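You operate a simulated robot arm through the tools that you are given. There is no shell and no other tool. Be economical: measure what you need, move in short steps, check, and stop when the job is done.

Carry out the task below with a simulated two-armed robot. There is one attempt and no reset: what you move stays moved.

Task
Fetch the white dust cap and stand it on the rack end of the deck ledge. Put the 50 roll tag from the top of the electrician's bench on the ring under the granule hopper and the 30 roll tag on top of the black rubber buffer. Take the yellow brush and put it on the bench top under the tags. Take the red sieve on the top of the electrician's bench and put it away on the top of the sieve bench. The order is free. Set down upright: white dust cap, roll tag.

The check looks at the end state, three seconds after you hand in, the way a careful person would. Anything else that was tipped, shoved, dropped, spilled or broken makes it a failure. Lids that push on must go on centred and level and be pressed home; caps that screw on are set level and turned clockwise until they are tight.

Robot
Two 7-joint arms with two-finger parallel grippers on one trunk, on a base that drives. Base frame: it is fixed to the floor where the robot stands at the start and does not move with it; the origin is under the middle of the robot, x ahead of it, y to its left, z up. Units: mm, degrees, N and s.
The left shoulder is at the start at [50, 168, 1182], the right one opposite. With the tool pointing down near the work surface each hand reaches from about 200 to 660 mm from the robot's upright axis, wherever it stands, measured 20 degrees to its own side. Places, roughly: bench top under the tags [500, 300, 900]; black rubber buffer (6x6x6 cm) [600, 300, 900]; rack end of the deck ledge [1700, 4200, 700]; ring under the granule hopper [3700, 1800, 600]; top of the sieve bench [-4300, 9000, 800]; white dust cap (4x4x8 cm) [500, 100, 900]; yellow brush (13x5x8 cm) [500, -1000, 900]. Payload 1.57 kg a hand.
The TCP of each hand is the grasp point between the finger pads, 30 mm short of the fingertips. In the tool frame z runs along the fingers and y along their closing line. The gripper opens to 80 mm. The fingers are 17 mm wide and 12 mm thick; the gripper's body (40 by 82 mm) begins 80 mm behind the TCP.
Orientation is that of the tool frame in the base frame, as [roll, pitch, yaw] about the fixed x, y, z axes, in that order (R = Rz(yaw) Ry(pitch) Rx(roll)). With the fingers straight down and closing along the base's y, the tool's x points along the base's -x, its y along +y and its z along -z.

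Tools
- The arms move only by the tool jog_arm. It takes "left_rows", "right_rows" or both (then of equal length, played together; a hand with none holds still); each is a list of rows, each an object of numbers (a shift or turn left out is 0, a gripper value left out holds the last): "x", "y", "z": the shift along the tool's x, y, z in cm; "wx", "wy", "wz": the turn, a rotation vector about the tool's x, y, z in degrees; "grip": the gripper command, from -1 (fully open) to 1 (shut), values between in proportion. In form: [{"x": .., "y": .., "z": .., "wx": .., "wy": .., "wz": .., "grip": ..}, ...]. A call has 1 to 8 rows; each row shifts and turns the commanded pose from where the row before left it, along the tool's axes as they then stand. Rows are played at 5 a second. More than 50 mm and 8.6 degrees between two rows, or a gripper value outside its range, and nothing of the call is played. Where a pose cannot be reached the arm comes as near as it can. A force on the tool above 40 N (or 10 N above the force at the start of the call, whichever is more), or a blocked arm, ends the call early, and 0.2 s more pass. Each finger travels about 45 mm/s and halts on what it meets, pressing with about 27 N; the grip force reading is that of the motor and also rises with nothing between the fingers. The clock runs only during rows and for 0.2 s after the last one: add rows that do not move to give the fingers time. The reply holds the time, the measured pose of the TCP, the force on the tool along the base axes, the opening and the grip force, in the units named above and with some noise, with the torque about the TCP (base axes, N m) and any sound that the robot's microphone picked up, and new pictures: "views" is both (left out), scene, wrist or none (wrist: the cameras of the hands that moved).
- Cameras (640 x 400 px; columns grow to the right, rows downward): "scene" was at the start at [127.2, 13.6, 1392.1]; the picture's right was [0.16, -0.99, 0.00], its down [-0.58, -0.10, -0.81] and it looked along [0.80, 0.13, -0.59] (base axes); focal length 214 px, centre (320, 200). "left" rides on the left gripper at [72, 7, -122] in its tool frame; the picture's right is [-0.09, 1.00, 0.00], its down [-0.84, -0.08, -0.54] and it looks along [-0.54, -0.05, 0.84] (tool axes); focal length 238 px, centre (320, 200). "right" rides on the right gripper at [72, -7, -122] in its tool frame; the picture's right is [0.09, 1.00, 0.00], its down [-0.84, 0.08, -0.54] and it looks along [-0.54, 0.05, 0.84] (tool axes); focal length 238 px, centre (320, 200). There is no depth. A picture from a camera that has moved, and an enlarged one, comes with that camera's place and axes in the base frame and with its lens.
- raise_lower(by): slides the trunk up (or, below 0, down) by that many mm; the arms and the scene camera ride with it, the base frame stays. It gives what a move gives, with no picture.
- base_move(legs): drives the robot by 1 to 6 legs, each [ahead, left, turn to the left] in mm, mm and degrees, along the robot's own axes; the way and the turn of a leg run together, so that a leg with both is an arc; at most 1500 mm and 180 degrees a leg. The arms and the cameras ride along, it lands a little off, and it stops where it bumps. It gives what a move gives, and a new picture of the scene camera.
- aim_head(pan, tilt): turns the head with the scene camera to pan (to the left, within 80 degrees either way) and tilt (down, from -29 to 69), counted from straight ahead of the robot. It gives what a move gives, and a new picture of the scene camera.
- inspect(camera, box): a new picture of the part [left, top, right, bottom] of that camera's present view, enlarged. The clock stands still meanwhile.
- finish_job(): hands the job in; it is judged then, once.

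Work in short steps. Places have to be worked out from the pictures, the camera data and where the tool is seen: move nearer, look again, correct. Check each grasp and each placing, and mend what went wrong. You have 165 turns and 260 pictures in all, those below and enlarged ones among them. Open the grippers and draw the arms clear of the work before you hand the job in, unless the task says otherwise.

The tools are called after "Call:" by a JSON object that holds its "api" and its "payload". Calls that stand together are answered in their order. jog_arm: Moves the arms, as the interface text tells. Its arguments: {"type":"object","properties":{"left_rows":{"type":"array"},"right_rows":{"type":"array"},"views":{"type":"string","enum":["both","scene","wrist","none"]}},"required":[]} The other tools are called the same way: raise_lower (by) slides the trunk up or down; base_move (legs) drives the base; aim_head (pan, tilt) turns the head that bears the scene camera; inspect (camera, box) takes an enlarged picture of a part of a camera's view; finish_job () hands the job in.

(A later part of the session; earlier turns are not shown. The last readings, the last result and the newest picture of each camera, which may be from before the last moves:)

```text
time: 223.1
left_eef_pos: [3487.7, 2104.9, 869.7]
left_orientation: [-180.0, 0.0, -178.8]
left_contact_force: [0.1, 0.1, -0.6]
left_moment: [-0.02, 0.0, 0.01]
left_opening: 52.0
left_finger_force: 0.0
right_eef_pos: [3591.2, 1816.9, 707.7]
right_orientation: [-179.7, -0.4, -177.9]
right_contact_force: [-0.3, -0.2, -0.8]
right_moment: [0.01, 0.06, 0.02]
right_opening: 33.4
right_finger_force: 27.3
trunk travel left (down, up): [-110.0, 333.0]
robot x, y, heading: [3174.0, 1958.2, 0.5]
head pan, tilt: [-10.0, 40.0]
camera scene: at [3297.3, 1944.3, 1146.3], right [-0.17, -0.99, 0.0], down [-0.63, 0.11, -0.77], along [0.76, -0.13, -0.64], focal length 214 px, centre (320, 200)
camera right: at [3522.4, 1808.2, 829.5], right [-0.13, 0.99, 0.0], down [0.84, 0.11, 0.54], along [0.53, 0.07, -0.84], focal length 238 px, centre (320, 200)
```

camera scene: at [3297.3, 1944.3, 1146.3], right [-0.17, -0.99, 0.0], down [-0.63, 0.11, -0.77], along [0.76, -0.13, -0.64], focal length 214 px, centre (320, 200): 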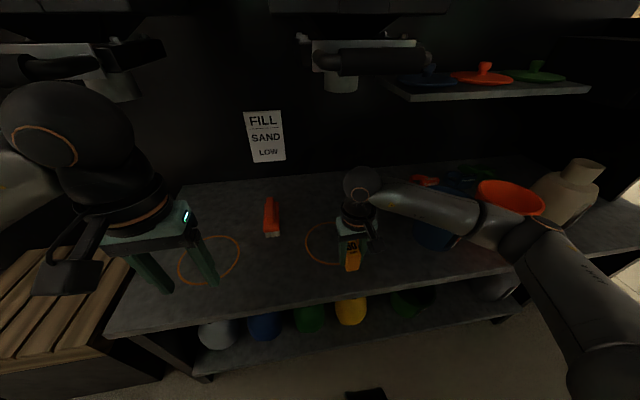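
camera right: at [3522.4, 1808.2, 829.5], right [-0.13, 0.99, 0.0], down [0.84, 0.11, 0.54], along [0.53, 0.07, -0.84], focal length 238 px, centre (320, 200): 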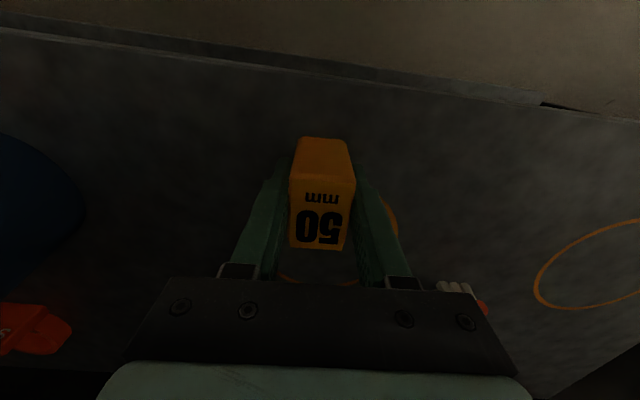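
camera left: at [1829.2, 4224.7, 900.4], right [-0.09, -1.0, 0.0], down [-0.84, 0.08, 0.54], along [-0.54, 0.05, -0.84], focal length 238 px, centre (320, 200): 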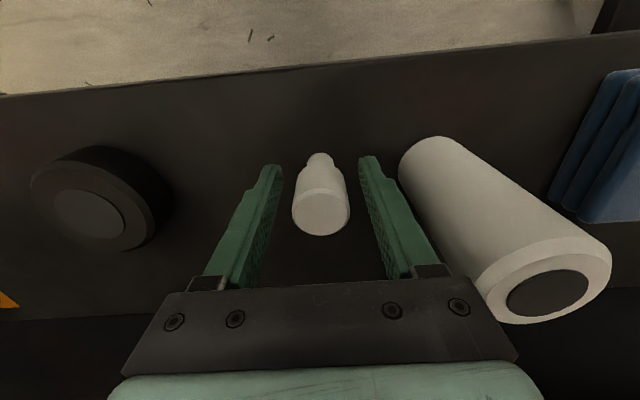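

Clear so far. Move forward toward the ring in two steps, watching the forearm relative to the buckets.

Call:
{"api": "jog_arm", "payload": {"right_rows": [{"x": -4, "y": 0.6}, {"x": -4, "y": 0.6}, {"x": -3.8, "y": 0.5}, {}], "views": "both"}}

Call:
{"api": "inspect", "payload": {"camera": "scene", "box": [280, 140, 580, 290]}}

```text
time: 224.1
left_eef_pos: [3487.2, 2104.5, 868.3]
left_orientation: [-179.9, -0.1, -178.9]
left_contact_force: [-0.4, 0.3, 0.1]
left_moment: [0.0, -0.03, 0.0]
left_opening: 51.9
left_finger_force: 0.1
right_eef_pos: [3708.1, 1838.1, 707.3]
right_orientation: [-179.8, -0.4, -177.9]
right_contact_force: [-0.2, -0.4, -0.3]
right_moment: [-0.01, 0.01, -0.03]
right_opening: 33.1
right_finger_force: 26.5
trunk travel left (down, up): [-110.0, 333.0]
robot x, y, heading: [3171.4, 1957.7, 0.7]
head pan, tilt: [-10.0, 40.0]
camera scene: at [3297.2, 1944.3, 1146.3], right [-0.17, -0.99, 0.0], down [-0.63, 0.11, -0.77], along [0.76, -0.13, -0.64], focal length 214 px, centre (320, 200)
camera right: at [3637.8, 1829.5, 829.2], right [-0.13, 0.99, 0.0], down [0.84, 0.11, 0.54], along [0.53, 0.07, -0.84], focal length 238 px, centre (320, 200)
```

scene: 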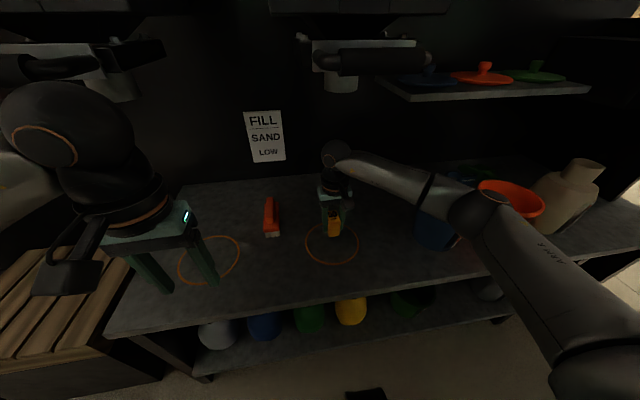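
right: 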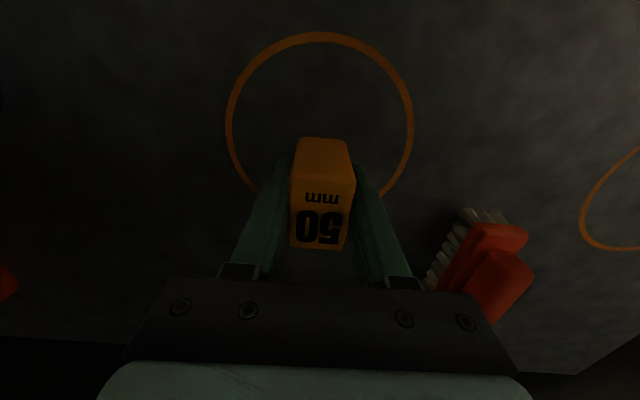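

```text
2.13 times, centred on (430, 215) of scene
camera zoom: at [3297.2, 1944.3, 1146.3], right [-0.17, -0.99, 0.0], down [-0.63, 0.11, -0.77], along [0.76, -0.13, -0.64], focal length 458 px, centre (85, 168)
```

zoom: 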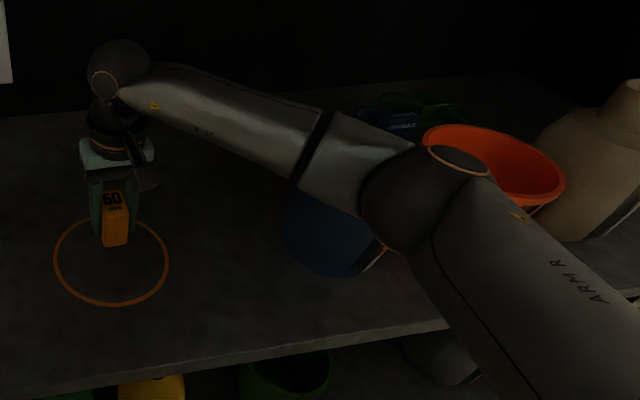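

Ring centre ≈ (3709, 1837): the tag is centred over it. Lower 35 mm and check the elbow against the blue bucket.

Call:
{"api": "jog_arm", "payload": {"right_rows": [{"z": 2}, {"z": 1.5}, {}], "views": "none"}}

Call:
{"api": "inspect", "payload": {"camera": "scene", "box": [280, 140, 580, 290]}}

```text
time: 224.9
left_eef_pos: [3487.9, 2104.0, 868.7]
left_orientation: [-180.0, 0.0, -178.7]
left_contact_force: [-0.8, -0.6, 0.0]
left_moment: [-0.01, -0.02, -0.01]
left_opening: 51.9
left_finger_force: 0.1
right_eef_pos: [3707.7, 1838.3, 670.5]
right_orientation: [-179.7, -0.4, -177.9]
right_contact_force: [0.2, 0.2, -0.4]
right_moment: [-0.01, 0.0, 0.01]
right_opening: 33.4
right_finger_force: 26.6
trunk travel left (down, up): [-110.0, 333.0]
robot x, y, heading: [3173.0, 1960.5, 0.7]
head pan, tilt: [-10.0, 40.0]
```

```text
2.13 times, centred on (430, 215) of scene
camera zoom: at [3297.2, 1944.2, 1146.3], right [-0.17, -0.99, 0.0], down [-0.63, 0.11, -0.77], along [0.76, -0.13, -0.64], focal length 458 px, centre (85, 168)
```

zoom: 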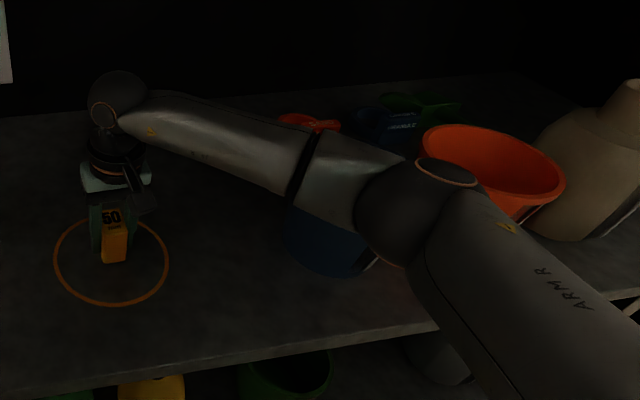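

Elbow barely changed. Continue down in small steps to contact.

Call:
{"api": "jog_arm", "payload": {"right_rows": [{"z": 0.7}, {"z": 0.4}, {"z": 0.2}, {}], "views": "none"}}

```text
time: 225.9
left_eef_pos: [3486.8, 2103.8, 870.2]
left_orientation: [-179.9, 0.0, -178.8]
left_contact_force: [0.2, 0.1, 0.2]
left_moment: [0.02, 0.0, 0.01]
left_opening: 51.8
left_finger_force: 0.0
right_eef_pos: [3707.4, 1839.3, 660.5]
right_orientation: [-179.8, -0.1, -178.1]
right_contact_force: [0.8, -1.5, 11.3]
right_moment: [0.01, -0.33, -0.06]
right_opening: 33.3
right_finger_force: 27.2
trunk travel left (down, up): [-110.0, 333.0]
robot x, y, heading: [3171.7, 1959.4, 0.3]
head pan, tilt: [-10.0, 40.0]
```

Contact. Ease slightly, release, and rise a little.

Call:
{"api": "jog_arm", "payload": {"right_rows": [{"z": -0.1}, {}, {"grip": 0.1}, {"grip": -0.4}, {"grip": -0.4}, {}], "views": "wrist"}}

Call:
{"api": "inspect", "payload": {"camera": "scene", "box": [280, 140, 480, 290]}}

```text
time: 227.3
left_eef_pos: [3486.9, 2104.2, 869.0]
left_orientation: [179.9, -0.1, -178.7]
left_contact_force: [-0.2, 0.5, -0.2]
left_moment: [-0.01, 0.01, 0.01]
left_opening: 52.0
left_finger_force: 0.0
right_eef_pos: [3707.4, 1838.9, 659.4]
right_orientation: [-179.7, -0.4, -177.9]
right_contact_force: [-0.5, 0.1, 0.6]
right_moment: [0.01, -0.01, 0.01]
right_opening: 55.9
right_finger_force: 0.1
trunk travel left (down, up): [-110.0, 333.0]
robot x, y, heading: [3171.0, 1958.4, 0.7]
head pan, tilt: [-10.0, 40.0]
camera right: at [3637.6, 1830.4, 781.9], right [-0.13, 0.99, 0.0], down [0.84, 0.11, 0.54], along [0.53, 0.07, -0.84], focal length 238 px, centre (320, 200)
```

right: 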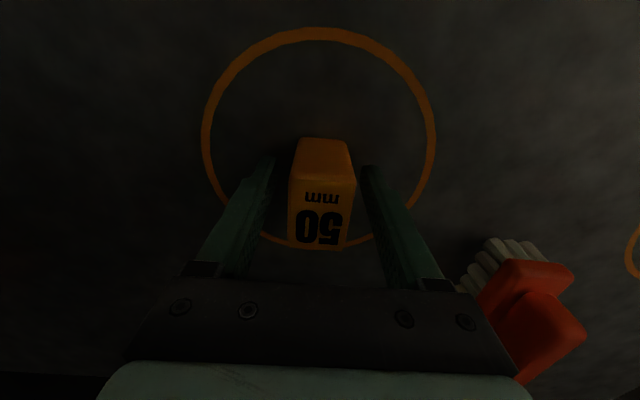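

```text
2.67 times, centred on (380, 215) of scene
camera zoom: at [3297.2, 1944.3, 1146.3], right [-0.17, -0.99, 0.0], down [-0.63, 0.11, -0.77], along [0.76, -0.13, -0.64], focal length 572 px, centre (160, 160)
```

zoom: 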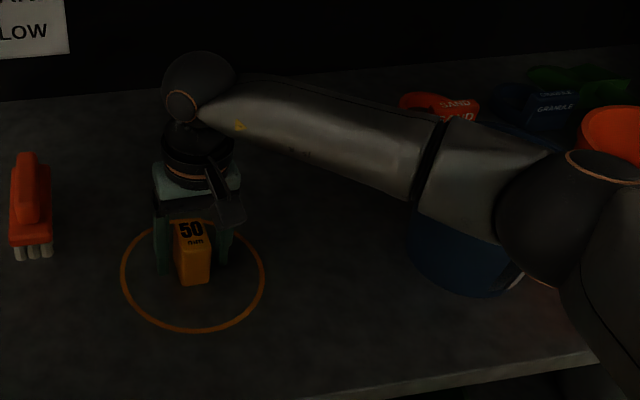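

Tag 50 stands centred in the ring. Raise 85 mm, then retract under the gate, then up.

Call:
{"api": "jog_arm", "payload": {"right_rows": [{"z": -3}, {"z": -3}, {"z": -2.5}, {"x": 4.5}, {"x": 4.5}, {"x": 4.5}, {"x": 4.5}, {"x": 4.5}], "views": "scene"}}

Call:
{"api": "inspect", "payload": {"camera": "scene", "box": [280, 140, 480, 290]}}

```text
time: 229.1
left_eef_pos: [3488.3, 2103.8, 869.1]
left_orientation: [180.0, -0.1, -178.8]
left_contact_force: [-0.2, 0.9, -0.6]
left_moment: [0.03, -0.02, 0.01]
left_opening: 52.1
left_finger_force: 0.1
right_eef_pos: [3482.6, 1831.0, 747.4]
right_orientation: [-179.7, -0.4, -178.0]
right_contact_force: [-0.5, 0.1, 0.1]
right_moment: [0.0, -0.02, -0.01]
right_opening: 56.0
right_finger_force: 0.0
trunk travel left (down, up): [-110.0, 333.0]
robot x, y, heading: [3172.7, 1957.4, 0.4]
head pan, tilt: [-10.0, 40.0]
camera scene: at [3297.2, 1944.3, 1146.3], right [-0.17, -0.99, 0.0], down [-0.63, 0.11, -0.77], along [0.76, -0.13, -0.64], focal length 214 px, centre (320, 200)
```

scene: 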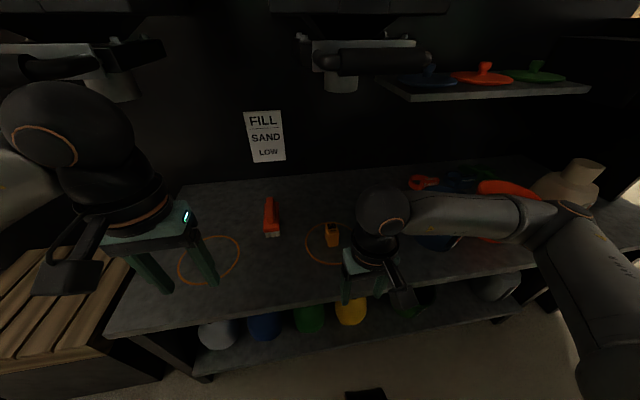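

```text
2.67 times, centred on (380, 215) of scene
camera zoom: at [3297.2, 1944.3, 1146.3], right [-0.17, -0.99, 0.0], down [-0.63, 0.11, -0.77], along [0.76, -0.13, -0.64], focal length 572 px, centre (160, 160)
```

zoom: 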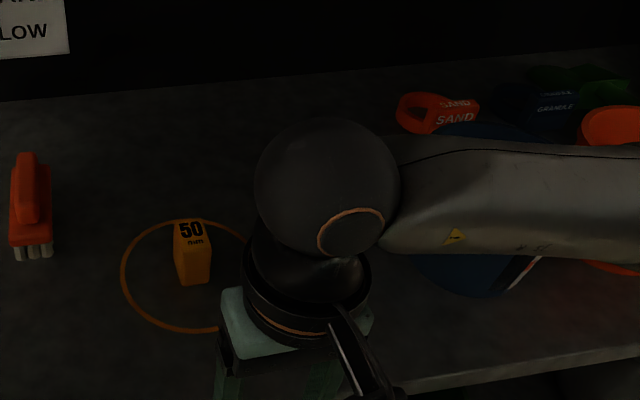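

Tag 50 is standing in the ring. Back off, raise the trunk, and drive down the aisle toward the bench's far end for the sieve.

Call:
{"api": "base_move", "payload": {"legs": [[-560, 0, 0], [0, 0, -90.5]]}}

Call:
{"api": "raise_lower", "payload": {"by": 240}}

Call:
{"api": "aim_head", "payload": {"pan": 0, "tilt": 15}}

```text
time: 236.2
left_eef_pos: [2742.7, 1634.4, 868.3]
left_orientation: [180.0, -0.1, 89.6]
left_contact_force: [0.4, 0.1, 0.1]
left_moment: [0.01, -0.01, 0.0]
left_opening: 52.1
left_finger_force: 0.0
right_eef_pos: [2468.9, 1646.8, 747.9]
right_orientation: [-179.7, -0.4, 90.3]
right_contact_force: [0.1, 0.9, -0.1]
right_moment: [-0.01, 0.04, -0.01]
right_opening: 56.1
right_finger_force: 0.1
trunk travel left (down, up): [-110.0, 333.0]
robot x, y, heading: [2603.1, 1952.3, -91.1]
head pan, tilt: [-10.0, 40.0]
camera scene: at [2589.0, 1829.0, 1146.3], right [-0.98, 0.19, 0.0], down [0.12, 0.63, -0.77], along [-0.15, -0.75, -0.64], focal length 214 px, centre (320, 200)
```

scene: 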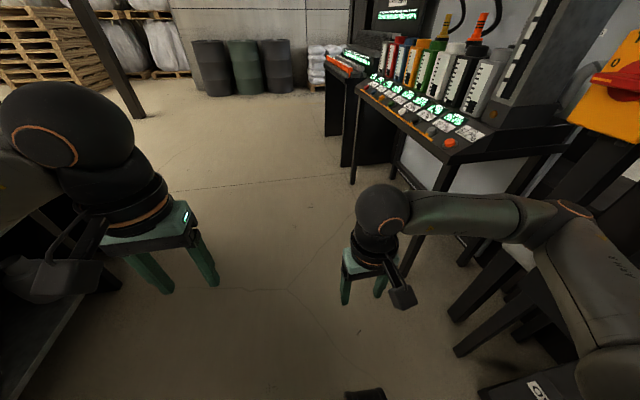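

```text
time: 238.7
left_eef_pos: [2742.5, 1634.1, 1108.0]
left_orientation: [-180.0, -0.1, 89.6]
left_contact_force: [-1.1, 0.1, 0.5]
left_moment: [0.02, 0.03, -0.01]
left_opening: 51.8
left_finger_force: 0.1
right_eef_pos: [2469.3, 1646.9, 987.3]
right_orientation: [-179.8, -0.3, 90.4]
right_contact_force: [-0.2, 0.0, -0.2]
right_moment: [0.01, -0.02, 0.0]
right_opening: 56.2
right_finger_force: 0.2
trunk travel left (down, up): [-350.0, 93.0]
robot x, y, heading: [2610.9, 1950.3, -91.3]
head pan, tilt: [-10.0, 40.0]
```

```text
time: 239.6
left_eef_pos: [2741.8, 1634.2, 1109.2]
left_orientation: [-180.0, -0.1, 89.6]
left_contact_force: [0.3, -0.1, -0.9]
left_moment: [-0.01, 0.0, 0.0]
left_opening: 52.0
left_finger_force: 0.0
right_eef_pos: [2469.7, 1646.7, 987.2]
right_orientation: [-179.7, -0.4, 90.4]
right_contact_force: [-0.6, 0.5, 0.4]
right_moment: [-0.03, 0.0, 0.0]
right_opening: 55.8
right_finger_force: 0.1
trunk travel left (down, up): [-350.0, 93.0]
robot x, y, heading: [2605.3, 1954.7, -91.4]
head pan, tilt: [0.0, 15.0]
camera scene: at [2603.6, 1819.1, 1425.8], right [-1.0, 0.02, 0.0], down [0.01, 0.26, -0.97], along [-0.02, -0.97, -0.26], focal length 214 px, centre (320, 200)
```

scene: 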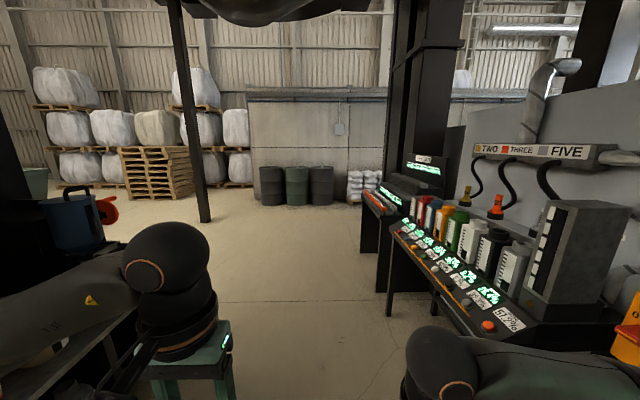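

Call:
{"api": "base_move", "payload": {"legs": [[1450, 150, 1], [1450, 0, 0], [900, 0, 0], [0, 0, -90]]}}

Call:
{"api": "aim_head", "payload": {"pan": 5, "tilt": 18}}

```text
time: 261.7
left_eef_pos: [2426.5, -1962.4, 1109.0]
left_orientation: [-179.9, -0.1, 0.8]
left_contact_force: [0.4, -0.2, -0.3]
left_moment: [0.01, 0.01, -0.01]
left_opening: 51.9
left_finger_force: 0.0
right_eef_pos: [2433.3, -1689.5, 986.9]
right_orientation: [-179.6, -0.4, 1.6]
right_contact_force: [0.5, 0.1, 0.4]
right_moment: [-0.02, 0.01, 0.04]
right_opening: 56.0
right_finger_force: 0.1
trunk travel left (down, up): [-350.0, 93.0]
robot x, y, heading: [2742.4, -1813.7, -179.9]
head pan, tilt: [0.0, 15.0]
camera scene: at [2610.7, -1819.4, 1425.9], right [0.0, 1.0, 0.0], down [0.26, 0.0, -0.97], along [-0.97, 0.0, -0.26], focal length 214 px, centre (320, 200)
```

scene: 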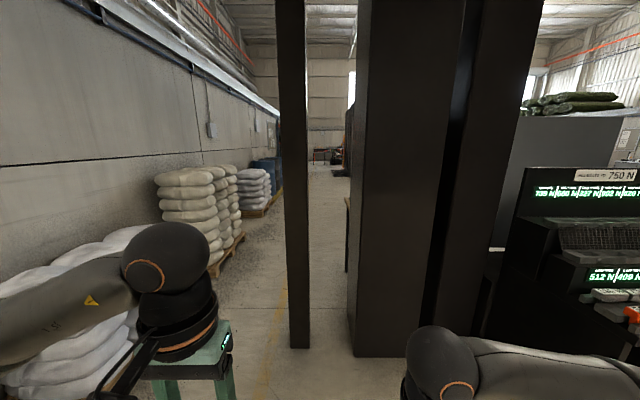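

```text
time: 262.4
left_eef_pos: [2426.2, -1962.3, 1108.5]
left_orientation: [180.0, 0.0, 0.8]
left_contact_force: [0.2, 0.6, 0.4]
left_moment: [0.03, -0.03, 0.0]
left_opening: 51.8
left_finger_force: 0.1
right_eef_pos: [2434.8, -1691.0, 986.3]
right_orientation: [-179.7, -0.4, 1.6]
right_contact_force: [-0.2, 0.7, -0.9]
right_moment: [0.03, -0.01, -0.01]
right_opening: 56.1
right_finger_force: 0.0
trunk travel left (down, up): [-350.0, 93.0]
robot x, y, heading: [2741.5, -1817.7, -180.0]
head pan, tilt: [5.0, 18.0]
camera scene: at [2611.1, -1827.6, 1421.0], right [-0.09, 1.0, 0.0], down [0.31, 0.03, -0.95], along [-0.95, -0.08, -0.31], focal length 214 px, centre (320, 200)
```

scene: 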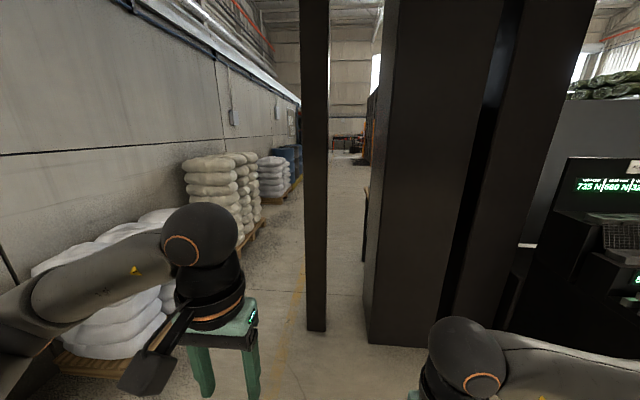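

A thin post at (1350, -1960) and sack pallets at y<-2950 leave a ~1 m gap. I'll pass it sideways (facing the pallets), which is narrower.

Call:
{"api": "base_move", "payload": {"legs": [[0, 0, 90], [620, 0, 0]]}}

Call:
{"api": "aim_head", "payload": {"pan": -60, "tilt": 25}}

```text
time: 269.7
left_eef_pos: [2898.0, -2768.0, 1108.7]
left_orientation: [180.0, -0.1, 91.5]
left_contact_force: [0.5, 0.0, -0.2]
left_moment: [0.0, -0.01, 0.02]
left_opening: 51.9
left_finger_force: 0.1
right_eef_pos: [2623.9, -2761.7, 987.3]
right_orientation: [-179.7, -0.6, 92.2]
right_contact_force: [0.8, 0.2, 0.3]
right_moment: [0.0, 0.01, -0.04]
right_opening: 55.8
right_finger_force: 0.0
trunk travel left (down, up): [-350.0, 93.0]
robot x, y, heading: [2749.9, -2453.9, -89.2]
head pan, tilt: [5.0, 18.0]
camera scene: at [2761.2, -2586.1, 1420.9], right [-1.0, -0.1, 0.0], down [-0.03, 0.31, -0.95], along [0.09, -0.95, -0.31], focal length 214 px, centre (320, 200)
```

scene: 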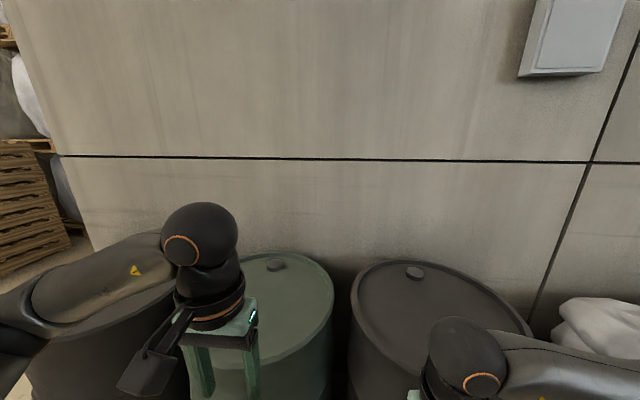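

```text
time: 271.1
left_eef_pos: [2897.6, -2767.9, 1107.8]
left_orientation: [-180.0, 0.1, 91.4]
left_contact_force: [0.0, -0.2, -0.2]
left_moment: [0.01, -0.01, -0.03]
left_opening: 52.1
left_finger_force: 0.1
right_eef_pos: [2624.0, -2762.9, 987.7]
right_orientation: [-179.7, -0.5, 92.2]
right_contact_force: [0.4, 0.1, 0.0]
right_moment: [0.0, 0.0, -0.02]
right_opening: 56.0
right_finger_force: 0.1
trunk travel left (down, up): [-350.0, 93.0]
robot x, y, heading: [2749.5, -2452.6, -89.7]
head pan, tilt: [-60.0, 25.0]
camera scene: at [2672.8, -2539.9, 1409.6], right [-0.51, 0.86, 0.0], down [0.36, 0.22, -0.91], along [-0.78, -0.46, -0.42], focal length 214 px, centre (320, 200)
```

scene: 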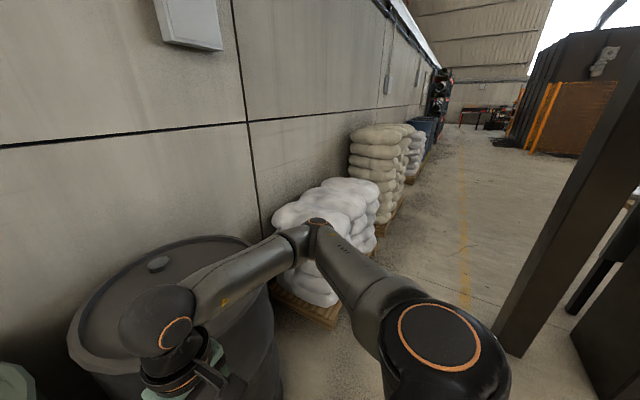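

Call:
{"api": "base_move", "payload": {"legs": [[-50, -1400, 0], [0, -450, 0]]}}

Call:
{"api": "aim_head", "payload": {"pan": -75, "tilt": 25}}

```text
time: 280.4
left_eef_pos: [1050.2, -2748.9, 1108.6]
left_orientation: [180.0, -0.1, 91.5]
left_contact_force: [-0.8, -0.2, -0.5]
left_moment: [0.0, 0.0, -0.04]
left_opening: 52.0
left_finger_force: 0.1
right_eef_pos: [777.2, -2744.6, 987.8]
right_orientation: [-179.7, -0.4, 92.3]
right_contact_force: [0.3, -0.5, -0.4]
right_moment: [0.02, 0.0, -0.01]
right_opening: 56.0
right_finger_force: 0.1
trunk travel left (down, up): [-350.0, 93.0]
robot x, y, heading: [902.7, -2435.7, -89.3]
head pan, tilt: [-60.0, 25.0]
camera scene: at [825.2, -2521.7, 1409.6], right [-0.51, 0.86, 0.0], down [0.36, 0.22, -0.91], along [-0.78, -0.46, -0.42], focal length 214 px, centre (320, 200)
```

scene: 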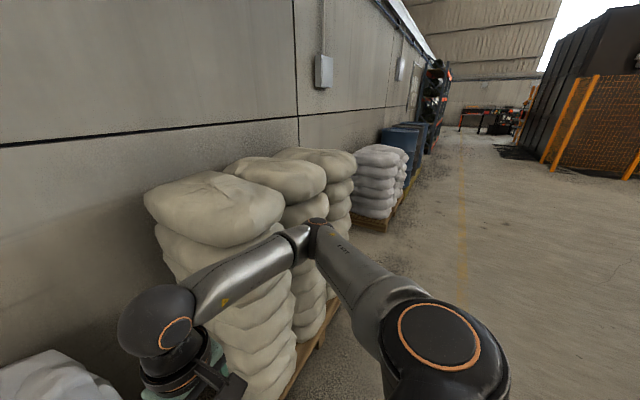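

```text
time: 281.2
left_eef_pos: [1050.3, -2748.7, 1109.5]
left_orientation: [-179.9, 0.0, 91.6]
left_contact_force: [-0.3, 0.1, 0.0]
left_moment: [0.0, -0.02, -0.02]
left_opening: 52.0
left_finger_force: 0.1
right_eef_pos: [777.1, -2743.6, 986.8]
right_orientation: [-179.7, -0.3, 92.3]
right_contact_force: [0.1, -0.1, -0.6]
right_moment: [0.0, 0.03, -0.01]
right_opening: 56.0
right_finger_force: 0.1
trunk travel left (down, up): [-350.0, 93.0]
robot x, y, heading: [902.4, -2432.9, -89.2]
head pan, tilt: [-75.0, 25.0]
camera scene: at [816.1, -2499.7, 1409.6], right [-0.27, 0.96, 0.0], down [0.41, 0.11, -0.91], along [-0.87, -0.25, -0.42], focal length 214 px, centre (320, 200)
```

scene: 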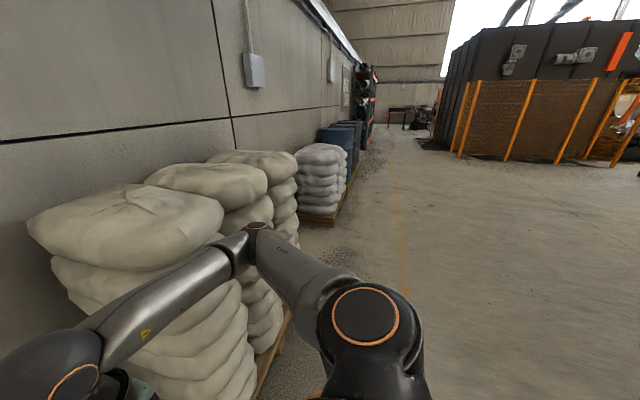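

Past the post. Go diagonally to (50, -2030), turn to face the bench, and slide left to the sieve.

Call:
{"api": "base_move", "payload": {"legs": [[-400, -850, 0], [0, 0, 89.3], [0, 1330, 0]]}}

Call:
{"api": "aim_head", "payload": {"pan": 0, "tilt": 45}}

```text
time: 296.2
left_eef_pos: [372.8, -574.1, 1108.7]
left_orientation: [-179.9, -0.1, 179.9]
left_contact_force: [0.7, 0.1, -0.1]
left_moment: [-0.04, 0.04, -0.01]
left_opening: 52.2
left_finger_force: 0.0
right_eef_pos: [360.1, -848.0, 986.9]
right_orientation: [-179.6, -0.4, -179.3]
right_contact_force: [0.4, 0.1, -0.2]
right_moment: [-0.01, 0.01, -0.01]
right_opening: 56.2
right_finger_force: 0.0
trunk travel left (down, up): [-350.0, 93.0]
robot x, y, heading: [51.7, -716.6, -0.7]
head pan, tilt: [-75.0, 25.0]
camera scene: at [116.7, -804.1, 1409.7], right [-0.97, -0.24, 0.0], down [-0.1, 0.41, -0.91], along [0.22, -0.88, -0.42], focal length 214 px, centre (320, 200)
```

scene: 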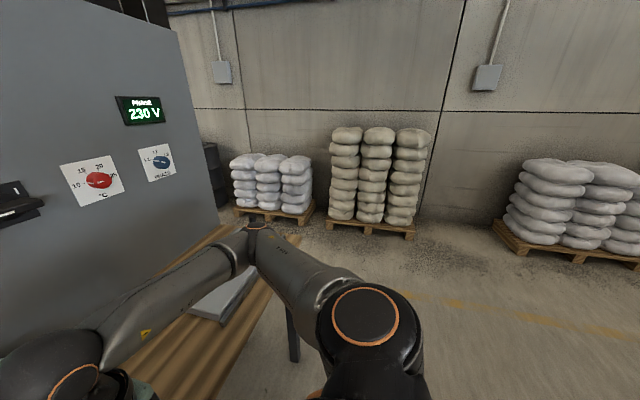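

```text
time: 297.6
left_eef_pos: [371.5, -574.9, 1108.5]
left_orientation: [-180.0, 0.0, 179.8]
left_contact_force: [-0.5, -0.3, 0.9]
left_moment: [-0.01, -0.01, 0.03]
left_opening: 52.1
left_finger_force: 0.1
right_eef_pos: [360.0, -847.1, 987.1]
right_orientation: [-179.7, -0.4, -179.4]
right_contact_force: [0.5, -0.2, -0.5]
right_moment: [0.03, 0.03, 0.0]
right_opening: 55.9
right_finger_force: 0.1
trunk travel left (down, up): [-350.0, 93.0]
robot x, y, heading: [52.9, -717.2, -0.6]
head pan, tilt: [0.0, 45.0]
camera scene: at [175.4, -716.2, 1379.1], right [-0.02, -1.0, 0.0], down [-0.71, 0.01, -0.71], along [0.71, -0.01, -0.71], focal length 214 px, centre (320, 200)
```

scene: 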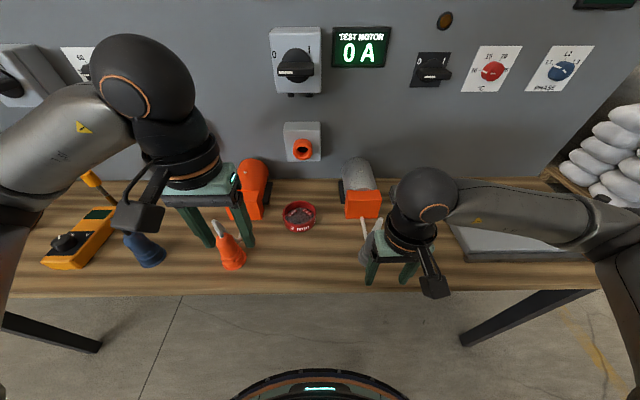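

Sieve ≈ (602, -659). Zoom on it, and bring the left hand higher over it for a wrist view.

Call:
{"api": "inspect", "payload": {"camera": "scene", "box": [220, 150, 380, 270]}}

Call:
{"api": "jog_arm", "payload": {"left_rows": [{"y": -4.2, "x": -2, "grip": -1}, {"y": -4.2, "x": -2}, {"x": -4.8}, {"x": -4.8}, {"x": -3}, {}], "views": "wrist"}}

```text
3.33 times, centred on (300, 210) of scene
camera zoom: at [175.4, -716.2, 1379.1], right [-0.02, -1.0, 0.0], down [-0.71, 0.01, -0.71], along [0.71, -0.01, -0.71], focal length 715 px, centre (387, 167)
```

zoom: 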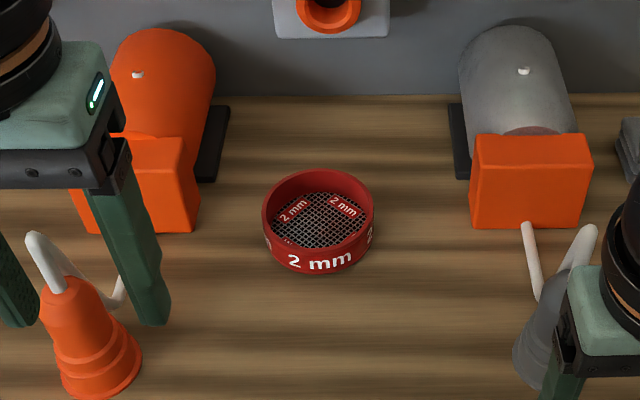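

```text
time: 299.1
left_eef_pos: [536.7, -659.5, 1110.1]
left_orientation: [180.0, 0.0, 179.8]
left_contact_force: [-0.4, 0.0, 0.1]
left_moment: [0.05, 0.03, 0.01]
left_opening: 80.0
left_finger_force: 0.1
right_eef_pos: [359.4, -847.5, 987.6]
right_orientation: [-179.7, -0.4, -179.3]
right_contact_force: [-0.8, 0.6, 0.4]
right_moment: [0.02, 0.0, -0.02]
right_opening: 56.2
right_finger_force: 0.0
trunk travel left (down, up): [-350.0, 93.0]
robot x, y, heading: [54.5, -714.8, -0.9]
head pan, tilt: [0.0, 45.0]
camera left: at [463.9, -651.3, 1232.3], right [0.1, 1.0, 0.0], down [0.84, -0.08, 0.54], along [0.54, -0.05, -0.84], focal length 238 px, centre (320, 200)
```

left: 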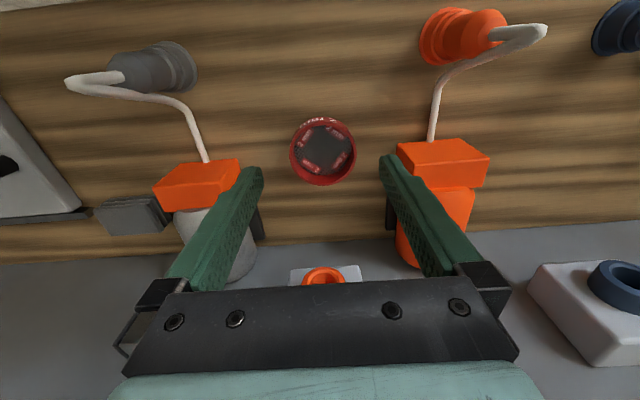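

Sieve: centre (597, -659), diameter ~100, rim ~35 high. I'll pinch its left rim wall (y≈-612), one finger inside. Move over and half-close.

Call:
{"api": "jog_arm", "payload": {"left_rows": [{"x": -3, "y": 2.4, "grip": -0.1}, {"x": -3, "y": 2.3}, {"z": 4.8}, {"z": 4.8}, {"z": 4.4}, {}], "views": "wrist"}}

Call:
{"api": "inspect", "payload": {"camera": "scene", "box": [240, 150, 360, 250]}}

```text
time: 300.4
left_eef_pos: [595.9, -611.4, 968.4]
left_orientation: [-179.9, 0.1, 179.9]
left_contact_force: [0.2, -0.4, 0.0]
left_moment: [0.01, 0.0, 0.0]
left_opening: 43.9
left_finger_force: 0.1
right_eef_pos: [359.6, -847.3, 987.5]
right_orientation: [-179.8, -0.4, -179.3]
right_contact_force: [0.0, -0.2, 0.1]
right_moment: [-0.02, 0.0, -0.03]
right_opening: 55.9
right_finger_force: 0.0
trunk travel left (down, up): [-350.0, 93.0]
robot x, y, heading: [52.1, -709.4, -0.7]
head pan, tilt: [0.0, 45.0]
camera left: at [524.4, -604.4, 1090.8], right [0.09, 1.0, 0.0], down [0.84, -0.08, 0.54], along [0.54, -0.05, -0.84], focal length 238 px, centre (320, 200)
```

left: 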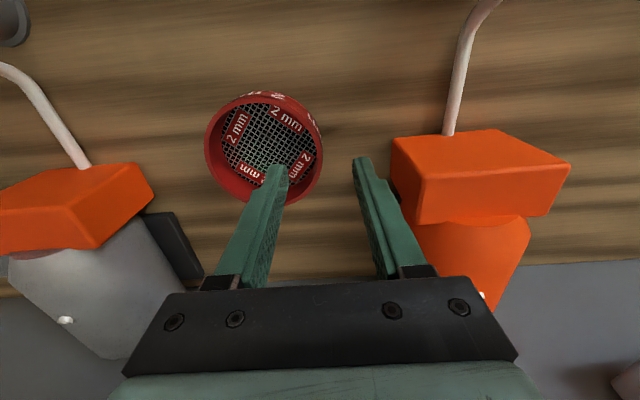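

```text
4.00 times, centred on (300, 200) of scene
camera zoom: at [175.3, -716.2, 1379.1], right [-0.01, -1.0, 0.0], down [-0.71, 0.01, -0.71], along [0.71, -0.01, -0.71], focal length 858 px, centre (400, 200)
```

zoom: 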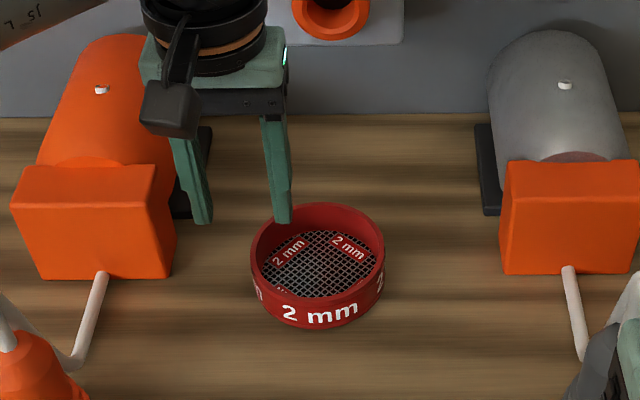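

Wall centre ≈ (597, -612); the mesh lies deep (~25 mm). Descend with fingers straddling the wall to TCP z≈907 and check.

Call:
{"api": "jog_arm", "payload": {"left_rows": [{"z": 3, "y": -0.1}, {"z": 2}, {"z": 1}, {}], "views": "wrist"}}

Call:
{"api": "inspect", "payload": {"camera": "scene", "box": [240, 150, 360, 250]}}

```text
time: 301.4
left_eef_pos: [596.6, -613.9, 908.6]
left_orientation: [180.0, -0.1, 179.9]
left_contact_force: [0.4, -0.2, 0.7]
left_moment: [0.01, -0.01, 0.0]
left_opening: 44.0
left_finger_force: 0.0
right_eef_pos: [360.9, -847.8, 987.8]
right_orientation: [-179.8, -0.4, -179.3]
right_contact_force: [-1.1, -0.1, 0.0]
right_moment: [-0.01, 0.04, -0.02]
right_opening: 56.3
right_finger_force: 0.0
trunk travel left (down, up): [-350.0, 93.0]
robot x, y, heading: [54.6, -715.4, -0.8]
head pan, tilt: [0.0, 45.0]
camera left: at [524.2, -607.0, 1031.1], right [0.09, 1.0, 0.0], down [0.84, -0.08, 0.54], along [0.54, -0.05, -0.84], focal length 238 px, centre (320, 200)
```

left: 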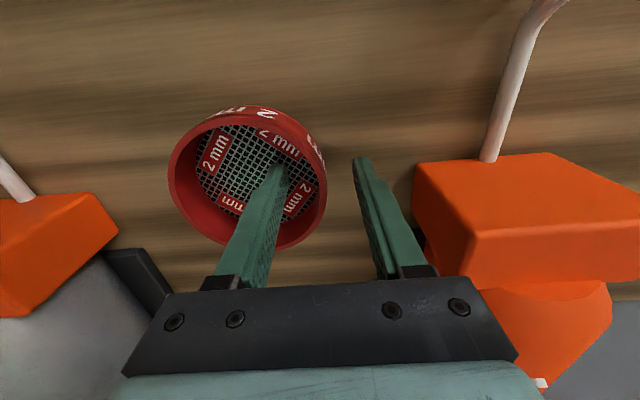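

```text
4.00 times, centred on (300, 200) of scene
camera zoom: at [175.4, -716.2, 1379.1], right [-0.01, -1.0, 0.0], down [-0.71, 0.01, -0.71], along [0.71, -0.01, -0.71], focal length 858 px, centre (400, 200)
```

zoom: 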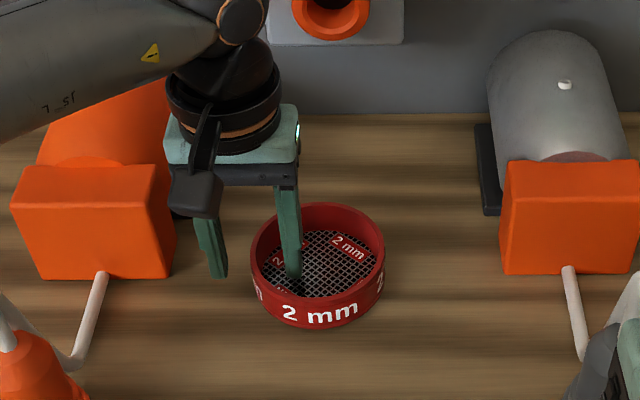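

Wall is between the fingers. Close gently and check the grip.

Call:
{"api": "jog_arm", "payload": {"left_rows": [{"grip": 0.5}, {"grip": 1}, {}, {}, {}], "views": "wrist"}}

```text
time: 302.6
left_eef_pos: [596.1, -614.1, 908.3]
left_orientation: [-180.0, 0.0, 180.0]
left_contact_force: [0.0, -0.6, 0.3]
left_moment: [-0.03, -0.08, 0.0]
left_opening: 2.8
left_finger_force: 24.0
right_eef_pos: [360.7, -847.6, 988.1]
right_orientation: [-179.7, -0.5, -179.3]
right_contact_force: [0.1, 0.5, -0.3]
right_moment: [0.01, 0.02, 0.0]
right_opening: 56.0
right_finger_force: 0.0
trunk travel left (down, up): [-350.0, 93.0]
robot x, y, heading: [56.8, -716.9, -0.7]
head pan, tilt: [0.0, 45.0]
camera left: at [524.3, -606.9, 1031.5], right [0.09, 1.0, 0.0], down [0.84, -0.08, 0.54], along [0.54, -0.05, -0.84], focal length 238 px, centre (320, 200)
```

left: 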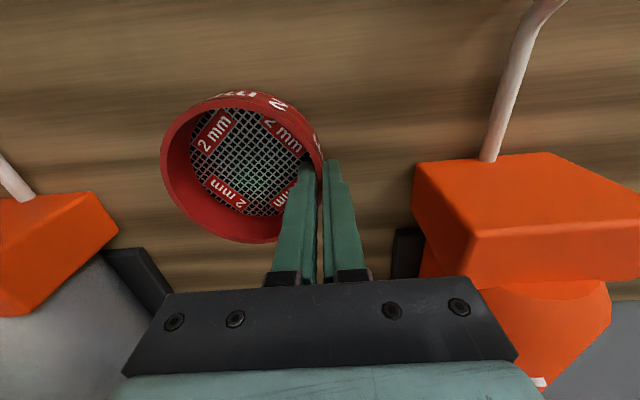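

Gripping the ~3 mm wall. Lift a few cm and check it stays level.

Call:
{"api": "jog_arm", "payload": {"left_rows": [{"z": -1}, {"z": -2}, {"z": -3}, {}], "views": "both"}}

```text
time: 303.6
left_eef_pos: [595.9, -613.7, 969.9]
left_orientation: [180.0, -0.2, 179.9]
left_contact_force: [0.4, 0.1, -1.1]
left_moment: [0.03, 0.0, -0.01]
left_opening: 3.1
left_finger_force: 24.2
right_eef_pos: [360.5, -847.1, 987.8]
right_orientation: [-179.8, -0.4, -179.3]
right_contact_force: [-1.0, 0.9, -1.1]
right_moment: [0.02, -0.01, 0.0]
right_opening: 56.2
right_finger_force: 0.1
trunk travel left (down, up): [-350.0, 93.0]
robot x, y, heading: [53.2, -716.3, -0.7]
head pan, tilt: [0.0, 45.0]
camera scene: at [175.7, -716.1, 1379.0], right [-0.01, -1.0, 0.0], down [-0.71, 0.01, -0.71], along [0.71, -0.01, -0.71], focal length 214 px, centre (320, 200)
camera left: at [524.4, -605.3, 1092.3], right [0.09, 1.0, 0.0], down [0.84, -0.08, 0.54], along [0.54, -0.05, -0.84], focal length 238 px, centre (320, 200)
```

scene: 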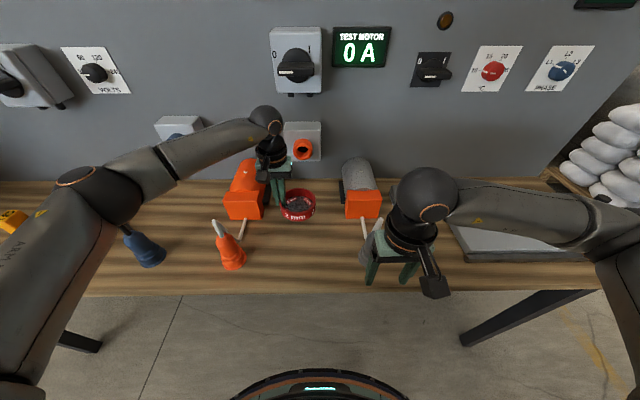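
left: 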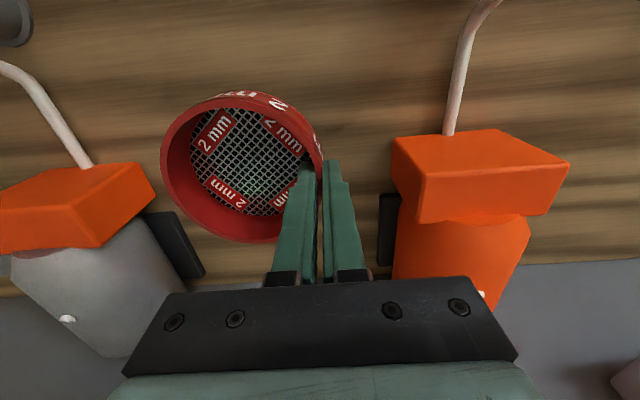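

Held level. Raise higher, retract, then back off and drive toward the sieve bench along the open lane.

Call:
{"api": "jog_arm", "payload": {"left_rows": [{"z": -4.5}, {"z": -4.5}, {"z": -4.5}, {"x": 4.5}, {"x": 4.5}, {"x": 4.5}, {"x": 4.5}, {"x": 3, "y": 2}], "right_rows": [{"z": -4}, {"z": -4}, {"z": -4}, {}, {}, {}, {}, {}], "views": "wrist"}}

Call:
{"api": "base_move", "payload": {"legs": [[-700, 0, 0], [0, 0, 100], [1450, 0, 0], [1450, 0, 0]]}}

Call:
{"api": "aim_head", "payload": {"pan": 0, "tilt": 15}}

```text
time: 305.4
left_eef_pos: [385.4, -592.9, 1103.0]
left_orientation: [-180.0, 0.0, 179.9]
left_contact_force: [-0.7, 0.3, -1.1]
left_moment: [0.03, -0.04, -0.03]
left_opening: 2.7
left_finger_force: 24.0
right_eef_pos: [361.6, -847.2, 1106.3]
right_orientation: [-179.7, -0.5, -179.2]
right_contact_force: [0.2, -0.6, -0.1]
right_moment: [0.01, 0.01, -0.03]
right_opening: 55.9
right_finger_force: 0.1
trunk travel left (down, up): [-350.0, 93.0]
robot x, y, heading: [53.1, -712.7, -0.7]
head pan, tilt: [0.0, 45.0]
camera right: at [291.2, -853.8, 1229.3], right [-0.1, 0.99, 0.0], down [0.84, 0.09, 0.54], along [0.53, 0.05, -0.84], focal length 238 px, centre (320, 200)
camera left: at [313.3, -586.3, 1225.4], right [0.09, 1.0, 0.0], down [0.84, -0.08, 0.54], along [0.54, -0.05, -0.84], focal length 238 px, centre (320, 200)
```

right: 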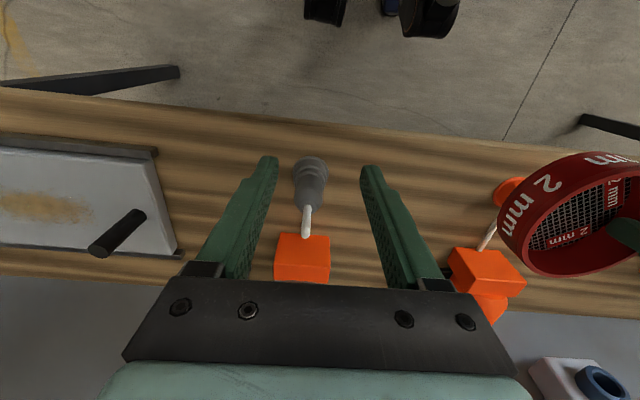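
left: 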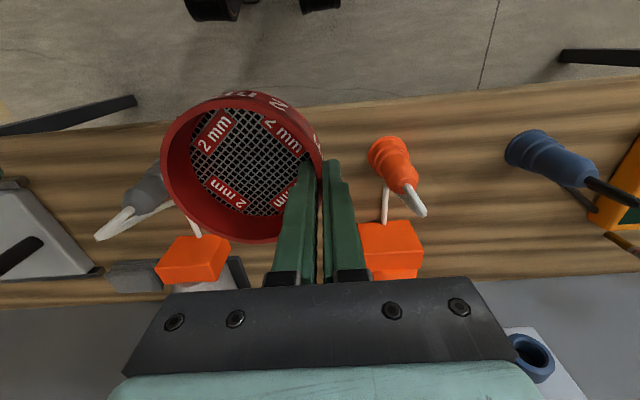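

```text
time: 327.2
left_eef_pos: [-1276.9, 2491.0, 1102.6]
left_orientation: [-180.0, -0.1, -80.3]
left_contact_force: [0.5, 0.6, -2.6]
left_moment: [-0.05, 0.06, -0.01]
left_opening: 3.2
left_finger_force: 23.9
right_eef_pos: [-1022.6, 2510.8, 1106.8]
right_orientation: [-179.7, -0.5, -79.5]
right_contact_force: [0.7, 0.5, -0.3]
right_moment: [0.01, -0.01, 0.01]
right_opening: 56.0
right_finger_force: 0.1
trunk travel left (down, up): [-350.0, 93.0]
robot x, y, heading: [-1101.1, 2182.7, 98.8]
head pan, tilt: [0.0, 45.0]
camera scene: at [-1120.2, 2302.9, 1379.0], right [0.99, 0.16, 0.0], down [0.11, -0.7, -0.71], along [-0.11, 0.7, -0.71], focal length 214 px, centre (320, 200)
```

scene: 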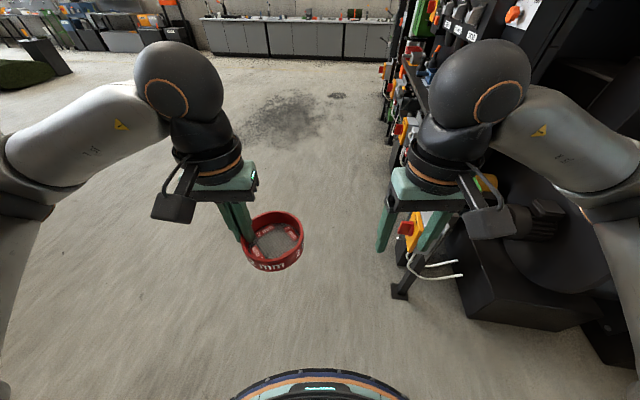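

```text
time: 328.1
left_eef_pos: [-1276.8, 2491.4, 1102.3]
left_orientation: [180.0, -0.2, -80.3]
left_contact_force: [0.2, -0.2, -2.2]
left_moment: [0.0, 0.06, 0.01]
left_opening: 2.8
left_finger_force: 24.9
right_eef_pos: [-1023.7, 2511.3, 1105.6]
right_orientation: [-179.7, -0.4, -79.4]
right_contact_force: [0.0, 1.5, 0.2]
right_moment: [0.01, 0.0, 0.03]
right_opening: 56.0
right_finger_force: 0.1
trunk travel left (down, up): [-350.0, 93.0]
robot x, y, heading: [-1100.2, 2185.0, 99.0]
head pan, tilt: [0.0, 15.0]
camera scene: at [-1122.1, 2314.6, 1425.8], right [0.99, 0.16, 0.0], down [0.04, -0.26, -0.97], along [-0.15, 0.95, -0.26], focal length 214 px, centre (320, 200)
```

scene: 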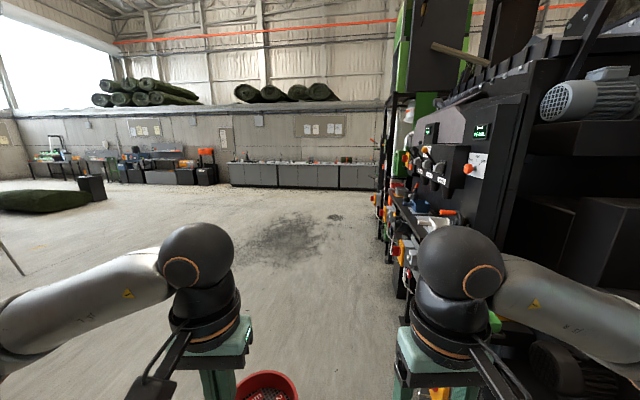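

The counter row at the far wall (left part) matches [-4300, 9000]. Turn toward it and drive.

Call:
{"api": "base_move", "payload": {"legs": [[0, 0, 18.3], [1450, 0, 0], [1450, 0, 0], [1450, 0, 0], [1100, 0, 0]]}}

Call:
{"api": "aim_head", "payload": {"pan": -20, "tilt": 20}}

```text
time: 355.1
left_eef_pos: [-3738.2, 7293.8, 1100.6]
left_orientation: [180.0, -0.1, -62.9]
left_contact_force: [-0.1, 0.1, -0.7]
left_moment: [-0.04, 0.07, -0.04]
left_opening: 2.7
left_finger_force: 24.0
right_eef_pos: [-3501.7, 7387.3, 1106.0]
right_orientation: [-179.7, -0.4, -62.0]
right_contact_force: [0.3, -0.4, -0.2]
right_moment: [0.01, 0.02, -0.04]
right_opening: 56.0
right_finger_force: 0.1
trunk travel left (down, up): [-350.0, 93.0]
robot x, y, heading: [-3480.9, 7051.6, 116.3]
head pan, tilt: [0.0, 15.0]
camera scene: at [-3537.7, 7171.6, 1425.8], right [0.9, 0.44, 0.0], down [0.12, -0.23, -0.97], along [-0.43, 0.87, -0.26], focal length 214 px, centre (320, 200)
```

scene: 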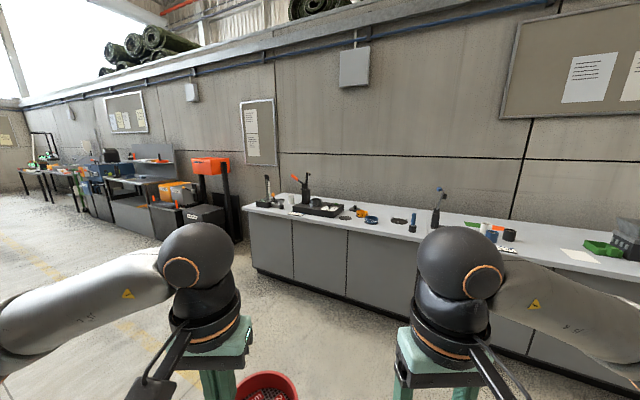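

```text
time: 355.9
left_eef_pos: [-3737.5, 7293.8, 1102.0]
left_orientation: [-180.0, -0.1, -62.9]
left_contact_force: [1.0, 0.4, -1.1]
left_moment: [-0.03, 0.06, 0.04]
left_opening: 3.2
left_finger_force: 24.3
right_eef_pos: [-3501.6, 7388.8, 1106.2]
right_orientation: [-179.8, -0.3, -62.1]
right_contact_force: [-0.2, 0.4, -1.0]
right_moment: [0.03, -0.01, 0.01]
right_opening: 56.2
right_finger_force: 0.2
trunk travel left (down, up): [-350.0, 93.0]
robot x, y, heading: [-3479.0, 7052.6, 116.5]
head pan, tilt: [-20.0, 20.0]
camera scene: at [-3506.5, 7180.3, 1417.7], right [0.99, 0.11, 0.0], down [0.04, -0.34, -0.94], along [-0.1, 0.93, -0.34], focal length 214 px, centre (320, 200)
```

scene: 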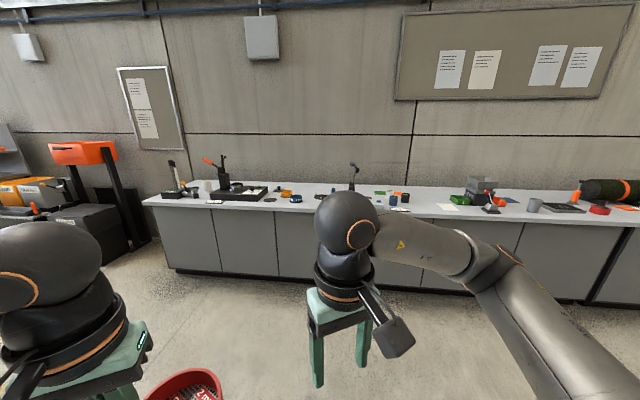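

Call:
{"api": "inspect", "payload": {"camera": "scene", "box": [135, 140, 435, 240]}}

```text
2.13 times, centred on (285, 190) of scene
camera zoom: at [-3506.5, 7180.3, 1417.7], right [0.99, 0.11, 0.0], down [0.04, -0.34, -0.94], along [-0.1, 0.93, -0.34], focal length 458 px, centre (395, 221)
```

zoom: 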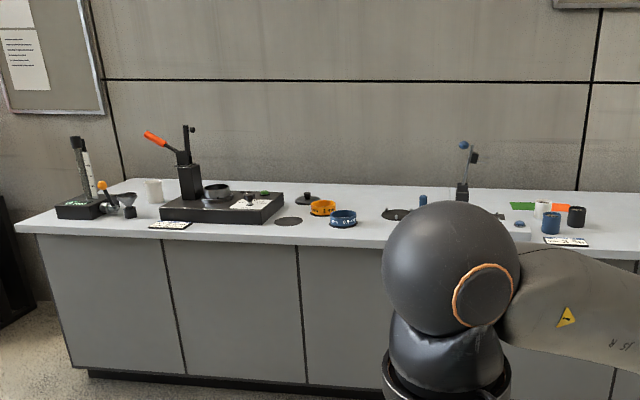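

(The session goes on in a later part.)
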